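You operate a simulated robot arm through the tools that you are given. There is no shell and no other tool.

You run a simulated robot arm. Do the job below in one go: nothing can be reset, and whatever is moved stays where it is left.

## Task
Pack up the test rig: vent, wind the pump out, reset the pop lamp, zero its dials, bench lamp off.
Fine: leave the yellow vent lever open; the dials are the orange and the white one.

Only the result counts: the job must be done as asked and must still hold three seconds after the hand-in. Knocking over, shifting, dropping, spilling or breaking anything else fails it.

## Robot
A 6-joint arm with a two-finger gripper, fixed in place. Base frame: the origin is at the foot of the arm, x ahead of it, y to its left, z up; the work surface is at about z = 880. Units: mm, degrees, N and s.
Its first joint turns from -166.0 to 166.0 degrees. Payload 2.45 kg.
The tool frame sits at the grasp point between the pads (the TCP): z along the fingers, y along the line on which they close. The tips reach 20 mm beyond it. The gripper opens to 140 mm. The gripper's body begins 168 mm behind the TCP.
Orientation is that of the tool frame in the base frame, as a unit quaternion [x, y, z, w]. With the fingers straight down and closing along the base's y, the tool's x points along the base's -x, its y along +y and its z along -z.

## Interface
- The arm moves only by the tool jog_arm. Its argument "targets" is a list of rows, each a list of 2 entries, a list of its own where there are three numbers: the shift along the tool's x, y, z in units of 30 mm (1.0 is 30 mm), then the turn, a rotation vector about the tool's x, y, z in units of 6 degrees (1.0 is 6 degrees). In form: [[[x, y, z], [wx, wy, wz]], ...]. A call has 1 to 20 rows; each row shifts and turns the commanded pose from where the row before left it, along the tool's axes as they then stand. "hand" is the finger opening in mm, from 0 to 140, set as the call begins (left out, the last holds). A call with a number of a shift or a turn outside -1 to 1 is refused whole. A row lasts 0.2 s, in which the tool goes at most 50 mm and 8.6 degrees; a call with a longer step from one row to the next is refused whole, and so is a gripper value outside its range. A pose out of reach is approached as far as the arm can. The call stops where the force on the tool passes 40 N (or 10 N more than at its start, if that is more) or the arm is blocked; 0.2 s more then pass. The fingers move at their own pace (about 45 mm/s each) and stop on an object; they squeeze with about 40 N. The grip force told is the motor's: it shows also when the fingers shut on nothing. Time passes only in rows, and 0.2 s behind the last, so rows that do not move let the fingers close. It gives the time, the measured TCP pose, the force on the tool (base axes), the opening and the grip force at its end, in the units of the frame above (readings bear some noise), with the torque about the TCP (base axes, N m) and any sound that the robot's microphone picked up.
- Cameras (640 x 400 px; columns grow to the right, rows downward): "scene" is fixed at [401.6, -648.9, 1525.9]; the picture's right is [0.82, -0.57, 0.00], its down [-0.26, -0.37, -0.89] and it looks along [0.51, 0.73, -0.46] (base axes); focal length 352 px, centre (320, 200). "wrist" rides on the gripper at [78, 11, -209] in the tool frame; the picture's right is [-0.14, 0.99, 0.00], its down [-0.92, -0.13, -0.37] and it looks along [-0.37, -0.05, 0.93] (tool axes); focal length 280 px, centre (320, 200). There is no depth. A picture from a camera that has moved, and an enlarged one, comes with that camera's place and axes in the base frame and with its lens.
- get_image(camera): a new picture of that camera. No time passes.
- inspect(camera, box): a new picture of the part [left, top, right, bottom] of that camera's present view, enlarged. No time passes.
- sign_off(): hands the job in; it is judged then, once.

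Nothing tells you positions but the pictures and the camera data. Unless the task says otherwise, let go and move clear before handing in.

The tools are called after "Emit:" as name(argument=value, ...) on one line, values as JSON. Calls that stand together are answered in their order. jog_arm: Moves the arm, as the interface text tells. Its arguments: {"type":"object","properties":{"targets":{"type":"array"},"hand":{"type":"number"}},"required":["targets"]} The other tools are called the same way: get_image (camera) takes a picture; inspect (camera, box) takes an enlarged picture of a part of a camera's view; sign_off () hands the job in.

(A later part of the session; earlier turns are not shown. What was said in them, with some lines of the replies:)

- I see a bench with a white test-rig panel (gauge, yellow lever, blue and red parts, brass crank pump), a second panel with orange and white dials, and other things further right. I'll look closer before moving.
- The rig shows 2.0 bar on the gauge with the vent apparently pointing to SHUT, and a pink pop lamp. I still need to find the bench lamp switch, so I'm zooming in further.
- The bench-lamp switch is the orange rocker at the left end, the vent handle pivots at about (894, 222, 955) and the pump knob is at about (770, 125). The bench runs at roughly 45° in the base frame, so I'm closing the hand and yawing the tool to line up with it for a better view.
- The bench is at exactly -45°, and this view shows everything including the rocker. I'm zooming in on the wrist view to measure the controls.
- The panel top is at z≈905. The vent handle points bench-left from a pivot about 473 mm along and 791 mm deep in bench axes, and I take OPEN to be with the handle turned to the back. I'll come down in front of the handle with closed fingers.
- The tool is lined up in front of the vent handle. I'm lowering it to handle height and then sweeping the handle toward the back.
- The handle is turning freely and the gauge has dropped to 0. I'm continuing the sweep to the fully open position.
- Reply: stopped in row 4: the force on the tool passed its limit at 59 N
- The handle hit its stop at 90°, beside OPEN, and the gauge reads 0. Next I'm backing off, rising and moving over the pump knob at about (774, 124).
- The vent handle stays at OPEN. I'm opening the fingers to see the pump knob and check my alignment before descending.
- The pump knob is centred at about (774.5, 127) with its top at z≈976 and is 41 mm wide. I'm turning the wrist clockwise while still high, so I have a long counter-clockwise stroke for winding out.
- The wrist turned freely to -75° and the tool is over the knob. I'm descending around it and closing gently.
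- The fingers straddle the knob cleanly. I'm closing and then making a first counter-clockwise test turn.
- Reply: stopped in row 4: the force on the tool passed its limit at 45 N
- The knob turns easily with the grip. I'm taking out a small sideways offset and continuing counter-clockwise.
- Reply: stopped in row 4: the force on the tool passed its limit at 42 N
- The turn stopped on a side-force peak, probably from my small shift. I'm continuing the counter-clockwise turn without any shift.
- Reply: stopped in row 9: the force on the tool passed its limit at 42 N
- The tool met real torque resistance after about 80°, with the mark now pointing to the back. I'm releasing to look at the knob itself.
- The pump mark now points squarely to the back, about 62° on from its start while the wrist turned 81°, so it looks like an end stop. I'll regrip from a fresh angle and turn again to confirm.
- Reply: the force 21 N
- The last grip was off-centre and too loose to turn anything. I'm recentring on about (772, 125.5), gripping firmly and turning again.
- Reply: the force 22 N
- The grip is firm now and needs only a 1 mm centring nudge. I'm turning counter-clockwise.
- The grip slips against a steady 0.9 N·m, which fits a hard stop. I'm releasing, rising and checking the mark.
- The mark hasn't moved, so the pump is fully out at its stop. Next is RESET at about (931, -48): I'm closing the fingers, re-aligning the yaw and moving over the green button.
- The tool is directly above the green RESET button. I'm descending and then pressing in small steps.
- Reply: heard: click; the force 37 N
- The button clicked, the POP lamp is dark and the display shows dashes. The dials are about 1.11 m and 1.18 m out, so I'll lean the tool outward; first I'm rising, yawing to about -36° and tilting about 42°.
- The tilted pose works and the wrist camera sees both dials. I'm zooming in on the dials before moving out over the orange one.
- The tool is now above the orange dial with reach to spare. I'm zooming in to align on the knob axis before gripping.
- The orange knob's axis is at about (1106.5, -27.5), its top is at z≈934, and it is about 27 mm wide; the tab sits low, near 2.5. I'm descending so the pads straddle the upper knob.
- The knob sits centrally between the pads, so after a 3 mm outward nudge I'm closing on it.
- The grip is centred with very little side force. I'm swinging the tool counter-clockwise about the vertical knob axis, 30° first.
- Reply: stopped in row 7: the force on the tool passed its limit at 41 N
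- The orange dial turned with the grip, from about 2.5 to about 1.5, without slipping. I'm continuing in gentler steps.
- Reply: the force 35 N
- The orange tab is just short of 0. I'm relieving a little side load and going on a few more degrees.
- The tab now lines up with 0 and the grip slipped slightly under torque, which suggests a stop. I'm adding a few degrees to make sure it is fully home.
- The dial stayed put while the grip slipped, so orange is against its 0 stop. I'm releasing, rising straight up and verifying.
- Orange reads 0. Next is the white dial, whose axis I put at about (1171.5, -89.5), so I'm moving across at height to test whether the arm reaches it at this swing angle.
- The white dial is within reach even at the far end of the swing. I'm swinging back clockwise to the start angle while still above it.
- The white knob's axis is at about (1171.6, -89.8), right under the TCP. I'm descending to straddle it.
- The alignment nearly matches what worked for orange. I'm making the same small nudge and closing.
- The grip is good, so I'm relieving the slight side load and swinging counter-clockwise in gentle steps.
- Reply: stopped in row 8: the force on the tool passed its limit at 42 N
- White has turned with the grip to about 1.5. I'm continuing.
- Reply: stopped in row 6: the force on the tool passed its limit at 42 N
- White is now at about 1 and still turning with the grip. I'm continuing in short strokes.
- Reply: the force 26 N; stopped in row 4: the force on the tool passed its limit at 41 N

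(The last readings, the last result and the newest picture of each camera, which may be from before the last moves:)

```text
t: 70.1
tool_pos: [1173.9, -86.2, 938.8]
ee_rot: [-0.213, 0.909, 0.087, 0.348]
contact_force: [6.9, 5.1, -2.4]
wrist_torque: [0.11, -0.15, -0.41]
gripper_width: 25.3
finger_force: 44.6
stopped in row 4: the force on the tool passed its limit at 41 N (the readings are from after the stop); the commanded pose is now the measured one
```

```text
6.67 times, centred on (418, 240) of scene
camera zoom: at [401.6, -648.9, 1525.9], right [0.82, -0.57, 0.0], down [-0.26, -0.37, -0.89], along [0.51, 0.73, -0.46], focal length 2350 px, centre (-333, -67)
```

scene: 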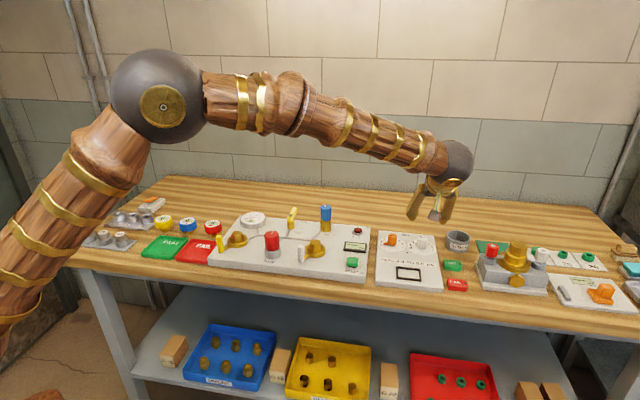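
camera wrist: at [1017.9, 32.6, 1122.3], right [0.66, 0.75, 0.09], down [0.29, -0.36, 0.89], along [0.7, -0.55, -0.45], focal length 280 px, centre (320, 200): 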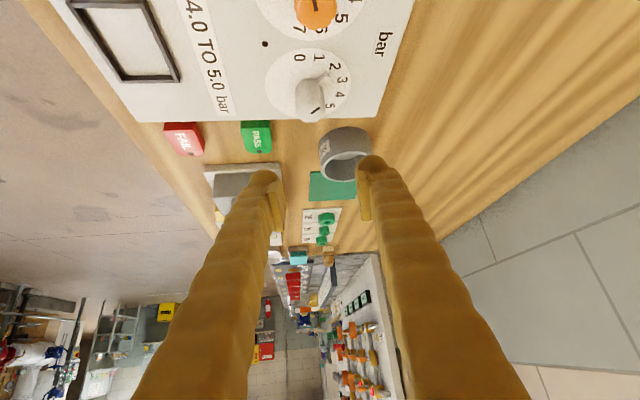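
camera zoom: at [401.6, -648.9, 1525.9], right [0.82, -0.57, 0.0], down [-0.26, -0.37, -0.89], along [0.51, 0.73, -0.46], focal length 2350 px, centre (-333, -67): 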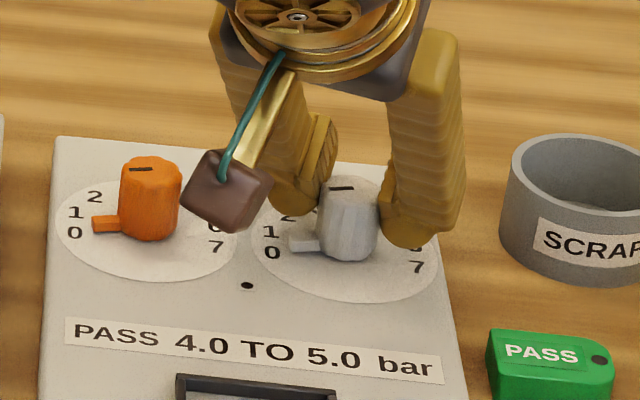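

White is close to 0 with rising torque. I'm turning a bit further to reach its stop.

Emit:
jog_arm(hand=0, targets=[[[0, 0, 0], [-0.223, 0, -0.248]], [[0, 0, 0], [-0.223, 0, -0.248]], [[0, 0, 0], [-0.223, 0, -0.248]], [[0, 0, 0], [-0.223, 0, -0.248]], [[0, 0, 0], [0, 0, 0]]])

Emit:
jog_arm(hand=0, targets=[[[0, 0, 0], [-0.223, 0, -0.248]], [[0, 0, 0], [-0.223, 0, -0.248]], [[0, 0, 0], [-0.223, 0, -0.248]], [[0, 0, 0], [-0.223, 0, -0.248]], [[0, 0, 0], [0, 0, 0]]])

Emit:
inspect(camera="wrist", box=[220, 100, 420, 225])

Emit:
inspect(camera="scene", box=[370, 210, 466, 270])

```text
t: 71.3
tool_pos: [1173.7, -85.9, 938.7]
ee_rot: [-0.277, 0.891, 0.112, 0.342]
contact_force: [14.4, 17.1, -4.7]
wrist_torque: [0.26, -0.27, -0.25]
gripper_width: 25.4
finger_force: 45.2
```

```text
t: 72.5
tool_pos: [1173.8, -86.5, 939.9]
ee_rot: [-0.34, 0.869, 0.137, 0.334]
contact_force: [1.3, 3.5, -0.7]
wrist_torque: [-0.02, -0.03, -0.3]
gripper_width: 24.9
finger_force: 44.6
stopped in row 5: the force on the tool passed its limit at 41 N (the readings are from after the stop); the commanded pose is now the measured one
```

```text
3.20 times, centred on (320, 162) of wrist
camera zoom: at [1022.6, -212.7, 1041.2], right [-0.6, 0.8, 0.1], down [0.41, 0.2, 0.89], along [0.69, 0.57, -0.44], focal length 897 px, centre (320, 320)
```

zoom: 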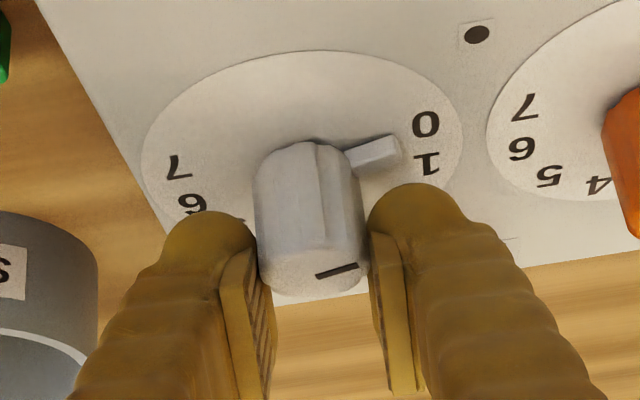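

```text
6.67 times, centred on (418, 240) of scene
camera zoom: at [401.6, -648.9, 1525.9], right [0.82, -0.57, 0.0], down [-0.26, -0.37, -0.89], along [0.51, 0.73, -0.46], focal length 2350 px, centre (-333, -67)
```

zoom: 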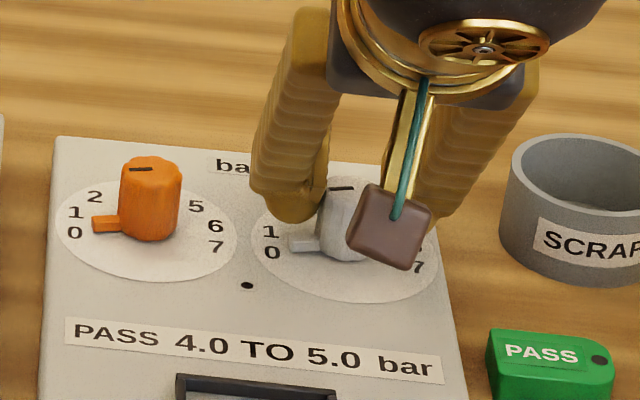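

White now looks the same in the grip as orange did at its stop. I'm releasing, rising and checking both dials.

Emit:
jog_arm(hand=60, targets=[[[0, 0, 0], [0, 0, 0]], [[0, 0, 0], [0, 0, 0]], [[-0.446, 0, -0.495], [0, 0, 0]], [[-0.446, 0, -0.495], [0, 0, 0]], [[-0.446, 0, -0.495], [0, 0, 0]], [[-0.446, 0, -0.495], [0, 0, 0]], [[-0.446, 0, -0.495], [0, 0, 0]], [[0, 0, 0], [0, 0, 0]]])

Emit:
inspect(camera="wrist", box=[220, 30, 460, 180])

Emit:
inspect(camera="scene", box=[372, 226, 436, 266])

```text
t: 74.3
tool_pos: [1174.7, -86.0, 1040.6]
ee_rot: [-0.339, 0.869, 0.136, 0.334]
contact_force: [-0.7, 0.4, -0.2]
wrist_torque: [0.0, 0.01, 0.01]
gripper_width: 60.2
finger_force: 0.1
```

```text
2.67 times, centred on (340, 105) of wrist
camera zoom: at [1022.7, -214.1, 1141.7], right [-0.6, 0.8, 0.1], down [0.41, 0.19, 0.89], along [0.69, 0.57, -0.44], focal length 748 px, centre (267, 453)
```

zoom: 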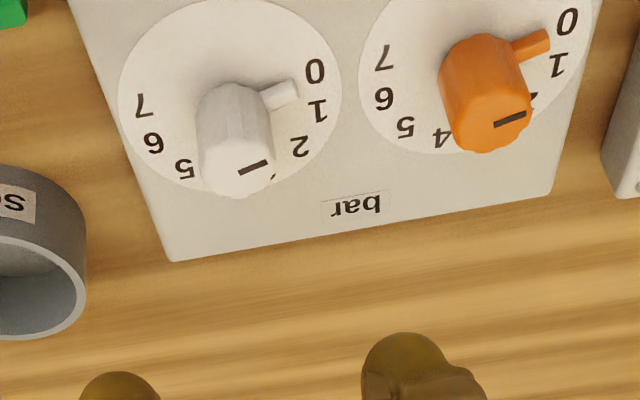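

```text
10.00 times, centred on (404, 246) of scene
camera zoom: at [401.6, -648.9, 1525.9], right [0.82, -0.57, 0.0], down [-0.26, -0.37, -0.89], along [0.51, 0.73, -0.46], focal length 3525 px, centre (-520, -260)
```

zoom: 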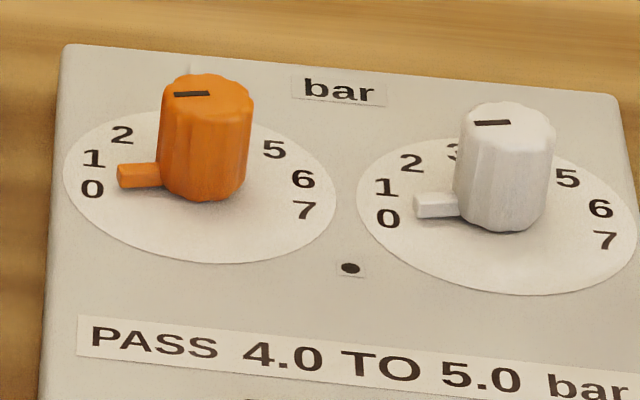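

Both dials rest against their zero stops, with matching marks. Next I'm moving back inward, closing the hand and standing the tool upright before going to the lamp rocker.

Emit:
jog_arm(hand=0, targets=[[[-0.223, 0, -0.248], [0, 0, 0]], [[0.07, 0.949, -0.302], [0, 0, 0]], [[0.07, 0.949, -0.302], [0, 0, 0]], [[0.07, 0.949, -0.302], [0, 0, 0]], [[0.07, 0.949, -0.302], [0, 0, 0]], [[0.07, 0.949, -0.302], [0, 0, 0]], [[0.07, 0.949, -0.302], [0, 0, 0]], [[0.07, 0.949, -0.302], [0, 0, 0]], [[0.07, 0.949, -0.302], [0, 0, 0]], [[0.07, 0.949, -0.302], [0, 0, 0]], [[0.07, 0.949, -0.302], [0, 0, 0]], [[0.07, 0.949, -0.302], [0, 0, 0]], [[0.07, 0.949, -0.302], [0, 0, 0]], [[0.07, 0.949, -0.302], [0, 0, 0]], [[0.07, 0.949, -0.302], [0, 0, 0]], [[0.07, 0.949, -0.302], [0, 0, 0]], [[0, 0, 0], [0, 0, 0]]])

Emit:
jog_arm(hand=0, targets=[[[0, 0, 0], [0, 1, 0]], [[0, 0, 0], [0, 1, 0]], [[0, 0, 0], [0, 1, 0]], [[0, 0, 0], [0, 1, 0]], [[0, 0, 0], [0, 1, 0]], [[0, 0, 0], [0, 1, 0]], [[0, 0, 0], [0, 1, 0]], [[0, 0, 0], [0, 0, 0]]])

Emit:
get_image(camera="scene")

Emit:
get_image(camera="wrist")

```text
t: 77.9
tool_pos: [800.4, 149.0, 1135.1]
ee_rot: [-0.338, 0.869, 0.136, 0.334]
contact_force: [0.0, 0.5, 0.1]
wrist_torque: [0.01, -0.02, -0.01]
gripper_width: 0.0
finger_force: 29.3
```

```text
t: 79.7
tool_pos: [800.7, 148.3, 1133.6]
ee_rot: [-0.365, 0.931, 0.005, -0.002]
contact_force: [-0.6, 0.3, -1.1]
wrist_torque: [0.01, 0.02, 0.0]
gripper_width: 0.0
finger_force: 29.6
```

```text
taken
```

scene: 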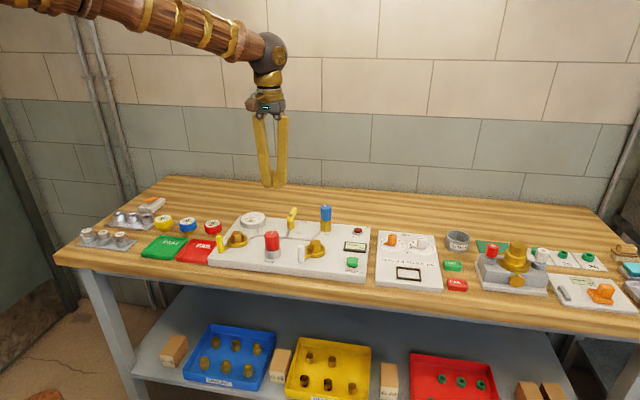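

```text
taken
camera wrist: at [737.4, 101.6, 1341.8], right [-0.57, 0.82, 0.01], down [0.76, 0.53, 0.37], along [0.3, 0.22, -0.93], focal length 280 px, centre (320, 200)
```

wrist: 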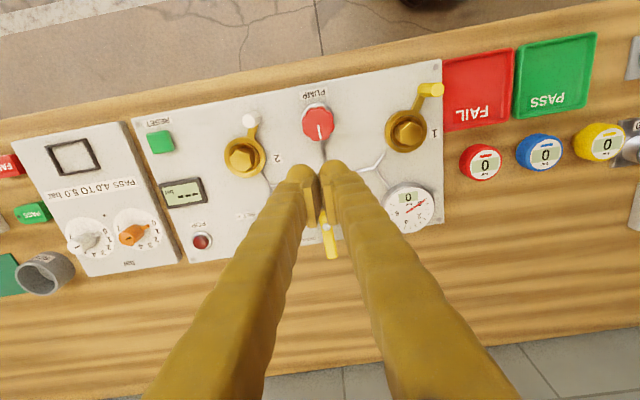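

All the rig and dial states look right from here. I'm moving along the bench to above the OFF end of the lamp rocker.

Emit:
jog_arm(hand=0, targets=[[[0, 0, 0], [0, 0, -0.367]], [[-0.346, 0.995, 0], [0, 0, 0]], [[-0.346, 0.995, 0], [0, 0, 0]], [[-0.346, 0.995, 0], [0, 0, 0]], [[-0.346, 0.995, 0], [0, 0, 0]], [[-0.346, 0.995, 0], [0, 0, 0]], [[-0.346, 0.995, 0], [0, 0, 0]], [[-0.346, 0.995, 0], [0, 0, 0]], [[-0.346, 0.995, 0], [0, 0, 0]], [[-0.346, 0.995, 0], [0, 0, 0]], [[-0.346, 0.995, 0], [0, 0, 0]], [[-0.346, 0.995, 0], [0, 0, 0]], [[-0.346, 0.995, 0], [0, 0, 0]], [[-0.346, 0.995, 0], [0, 0, 0]], [[-0.346, 0.995, 0], [0, 0, 0]], [[-0.346, 0.995, 0], [0, 0, 0]], [[-0.346, 0.995, 0], [0, 0, 0]], [[-0.346, 0.995, 0], [0, 0, 0]], [[-0.346, 0.995, 0], [0, 0, 0]], [[0, 0, 0], [0, 0, 0]]])

Emit:
get_image(camera="wrist")

Emit:
get_image(camera="scene")

```text
t: 83.9
tool_pos: [552.7, 661.7, 1141.3]
ee_rot: [-0.382, 0.924, 0.006, -0.001]
contact_force: [-0.1, 1.2, 0.0]
wrist_torque: [0.02, 0.03, 0.04]
gripper_width: 0.0
finger_force: 29.3
```

```text
taken
camera wrist: at [490.8, 612.3, 1349.8], right [-0.6, 0.8, 0.01], down [0.74, 0.56, 0.37], along [0.29, 0.23, -0.93], focal length 280 px, centre (320, 200)
```

wrist: 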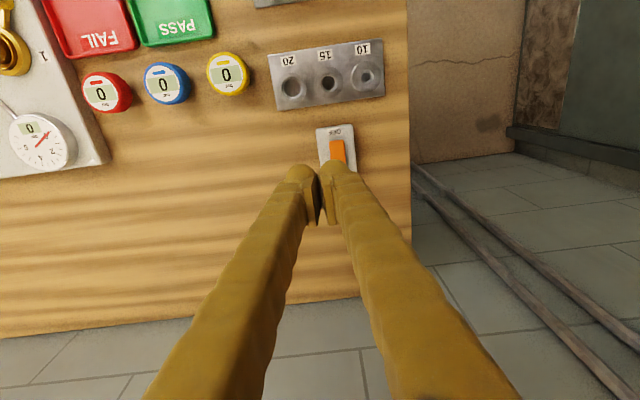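

```text
taken
```

scene: 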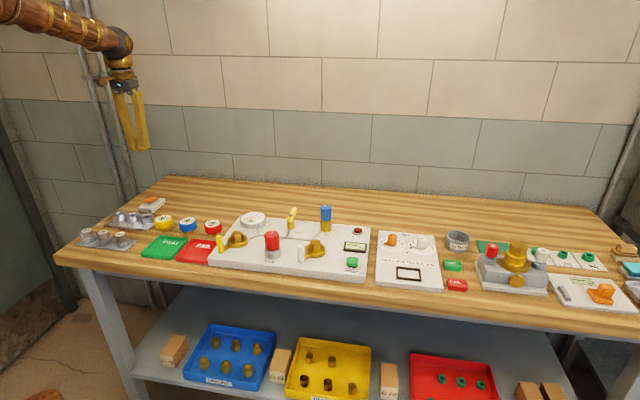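

Emit:
inspect(camera="wrist", box=[288, 110, 384, 170])

```text
6.67 times, centred on (336, 140) of wrist
camera zoom: at [490.8, 612.3, 1349.8], right [-0.6, 0.8, 0.01], down [0.74, 0.56, 0.37], along [0.29, 0.23, -0.93], focal length 1869 px, centre (213, 600)
```

zoom: 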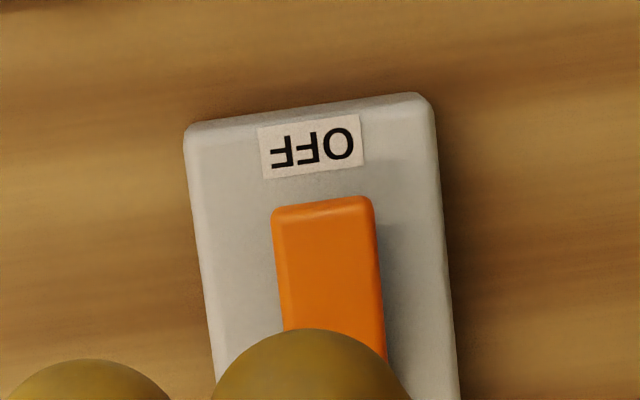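

The rocker's OFF edge is at about bench depth 860 and r≈-105.5. I'm shifting over it and descending to just above.

Emit:
jog_arm(hand=0, targets=[[[-0.31, 0.87, 0], [0, 0, 0]], [[0, 0, 0.9], [0, 0, 0]], [[0, 0, 0.9], [0, 0, 0]], [[0, 0, 0.9], [0, 0, 0]], [[0, 0, 0.9], [0, 0, 0]], [[0, 0, 0.9], [0, 0, 0]], [[0, 0, 0.9], [0, 0, 0]], [[0, 0, 0.9], [0, 0, 0]], [[0, 0, 0], [0, 0, 0]]])

Emit:
inspect(camera="scene", box=[122, 180, 186, 220])

Emit:
get_image(camera="wrist")

```text
t: 85.9
tool_pos: [540.6, 686.7, 951.7]
ee_rot: [-0.382, 0.924, 0.005, -0.001]
contact_force: [0.2, -0.5, 0.3]
wrist_torque: [0.01, 0.0, 0.01]
gripper_width: 0.0
finger_force: 28.9
```

```text
10.00 times, centred on (154, 200) of scene
camera zoom: at [401.6, -648.9, 1525.9], right [0.82, -0.57, 0.0], down [-0.26, -0.37, -0.89], along [0.51, 0.73, -0.46], focal length 3525 px, centre (1980, 200)
```

zoom: 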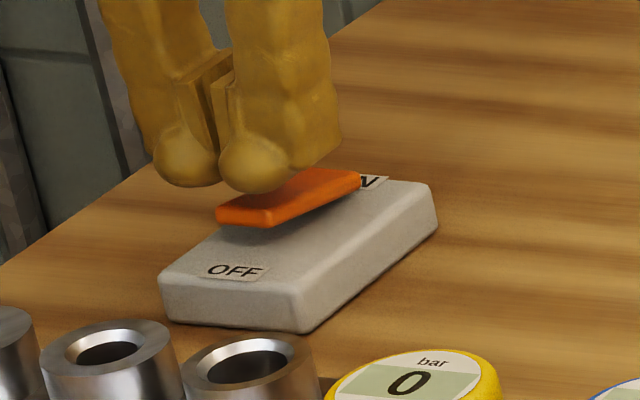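

```text
taken
camera wrist: at [478.7, 638.2, 1160.5], right [-0.6, 0.8, 0.01], down [0.74, 0.56, 0.37], along [0.29, 0.23, -0.93], focal length 280 px, centre (320, 200)
```

wrist: 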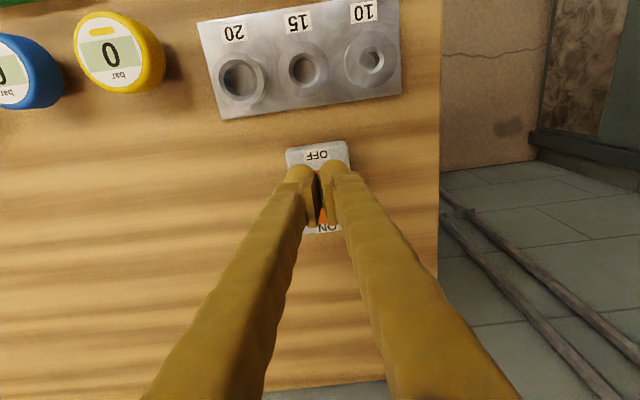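

The tips are over the OFF half. I'm shifting a few millimetres toward the OFF edge and pressing down in small steps.

Emit:
jog_arm(hand=0, targets=[[[0.15, 0.05, 0], [0, 0, 0]], [[0, 0, 0.3], [0, 0, 0]], [[0, 0, 0.15], [0, 0, 0]], [[0, 0, 0.1], [0, 0, 0]], [[0, 0, 0.1], [0, 0, 0]], [[0, 0, 0.1], [0, 0, 0]], [[0, 0, 0.1], [0, 0, 0]], [[0, 0, 0.1], [0, 0, 0]], [[0, 0, 0.1], [0, 0, 0]], [[0, 0, 0], [0, 0, 0]]])

Emit:
inspect(camera="scene", box=[122, 180, 186, 220])

```text
t: 87.1
tool_pos: [535.5, 686.1, 935.6]
ee_rot: [-0.383, 0.924, 0.006, 0.002]
contact_force: [-2.0, -7.8, 11.8]
wrist_torque: [-0.06, -0.12, -0.15]
gripper_width: 6.0
finger_force: 28.8
heard: click
stopped in row 5: the force on the tool passed its limit at 46 N (the readings are from after the stop); the commanded pose is now the measured one
```

```text
10.00 times, centred on (154, 200) of scene
camera zoom: at [401.6, -648.9, 1525.9], right [0.82, -0.57, 0.0], down [-0.26, -0.37, -0.89], along [0.51, 0.73, -0.46], focal length 3525 px, centre (1980, 200)
```

zoom: 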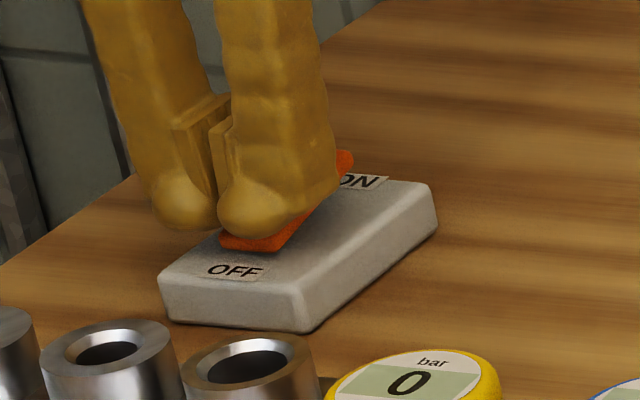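

It clicked, the OFF end is down, and the scene has dimmed. I'm rising clear and then checking every item.

Emit:
jog_arm(hand=0, targets=[[[0, 0, -0.3], [0, 0, 0]], [[0, 0, -0.9], [0, 0, 0]], [[0, 0, -1], [0, 0, 0]], [[0, 0, -1], [0, 0, 0]], [[0, 0, -1], [0, 0, 0]], [[0, 0, -1], [0, 0, 0]], [[0, 0, -1], [0, 0, 0]], [[0, 0, -1], [0, 0, 0]], [[0, 0, -1], [0, 0, 0]], [[0, 0, 0], [0, 0, 0]], [[0, 0, 0], [0, 0, 0]], [[0, 0, 0], [0, 0, 0]], [[0, 0, 0], [0, 0, 0]], [[0, 0, 0], [0, 0, 0]], [[0, 0, 0], [0, 0, 0]]])

Emit:
get_image(camera="scene")

Emit:
inspect(camera="scene", box=[122, 180, 186, 220])

Emit:
inspect(camera="scene", box=[200, 190, 380, 300])

Emit:
inspect(camera="scene", box=[372, 226, 436, 266])

```text
t: 90.3
tool_pos: [536.6, 682.5, 1181.0]
ee_rot: [-0.383, 0.924, 0.006, 0.0]
contact_force: [-0.1, -0.3, -0.3]
wrist_torque: [-0.01, 0.0, -0.04]
gripper_width: 0.1
finger_force: 29.4
```

```text
taken
```

scene: 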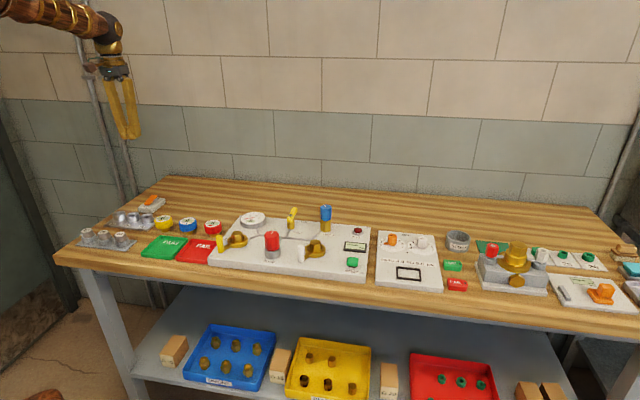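

```text
10.00 times, centred on (154, 200) of scene
camera zoom: at [401.6, -648.9, 1525.9], right [0.82, -0.57, 0.0], down [-0.26, -0.37, -0.89], along [0.51, 0.73, -0.46], focal length 3525 px, centre (1980, 200)
```

zoom: 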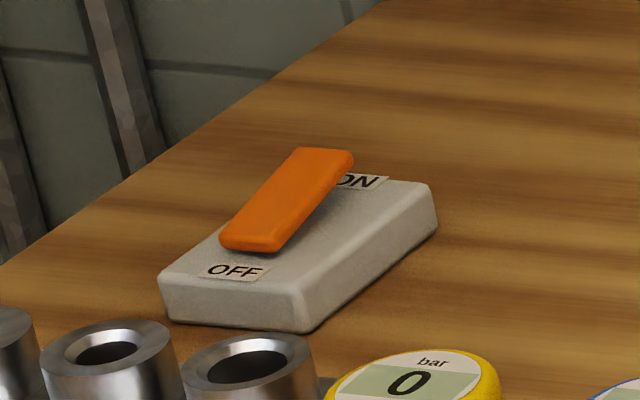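

```text
3.56 times, centred on (290, 245) of scene
camera zoom: at [401.6, -648.9, 1525.9], right [0.82, -0.57, 0.0], down [-0.26, -0.37, -0.89], along [0.51, 0.73, -0.46], focal length 1253 px, centre (427, 40)
```

zoom: 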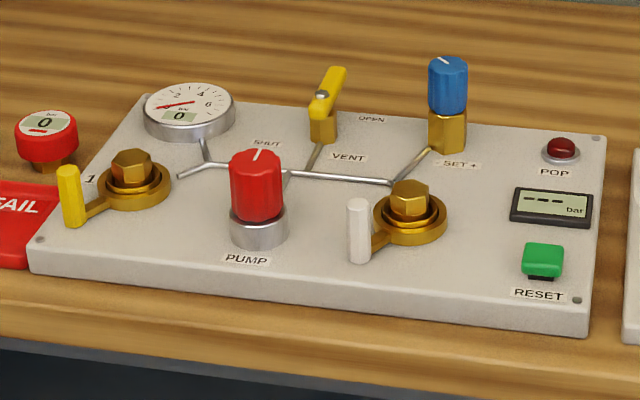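

```text
10.00 times, centred on (404, 246) of scene
camera zoom: at [401.6, -648.9, 1525.9], right [0.82, -0.57, 0.0], down [-0.26, -0.37, -0.89], along [0.51, 0.73, -0.46], focal length 3525 px, centre (-520, -260)
```

zoom: 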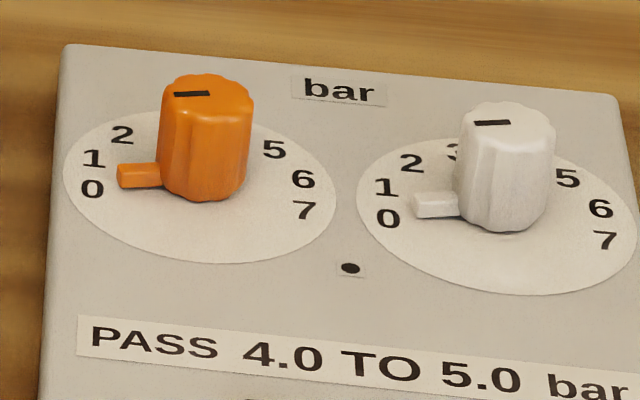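

Everything checks out:
- **Vent:** the handle is at its OPEN stop and the gauge reads 0.
- **Pump:** wound out to its stop.
- **Pop lamp:** dark, and the display is cleared.
- **Dials:** orange and white are both at their 0 stops.
- **Bench lamp:** the rocker is at OFF.

The arm is clear of the bench and nothing else looks disturbed, so I'm handing in.

Emit:
sign_off()

```text
The job is handed in.
```

The test rig is packed up and I've handed the job in; I haven't seen the result of the judging.

- **Vent:** the yellow lever is turned 90° to its OPEN stop, and the gauge reads 0.
- **Pump:** the red knob is wound out counter-clockwise until it reached its stop.
- **Pop lamp:** I pressed RESET and heard it click. The lamp is dark and the display shows dashes.
- **Dials:** the orange and white dials are both turned down to their 0 stops. I judged 0 from the stops and the camera pictures.
- **Bench lamp:** I pressed the orange rocker to OFF and heard it click, and the scene dimmed.

In the last pictures nothing else on the bench looked moved. The gripper is empty and clear of the bench.
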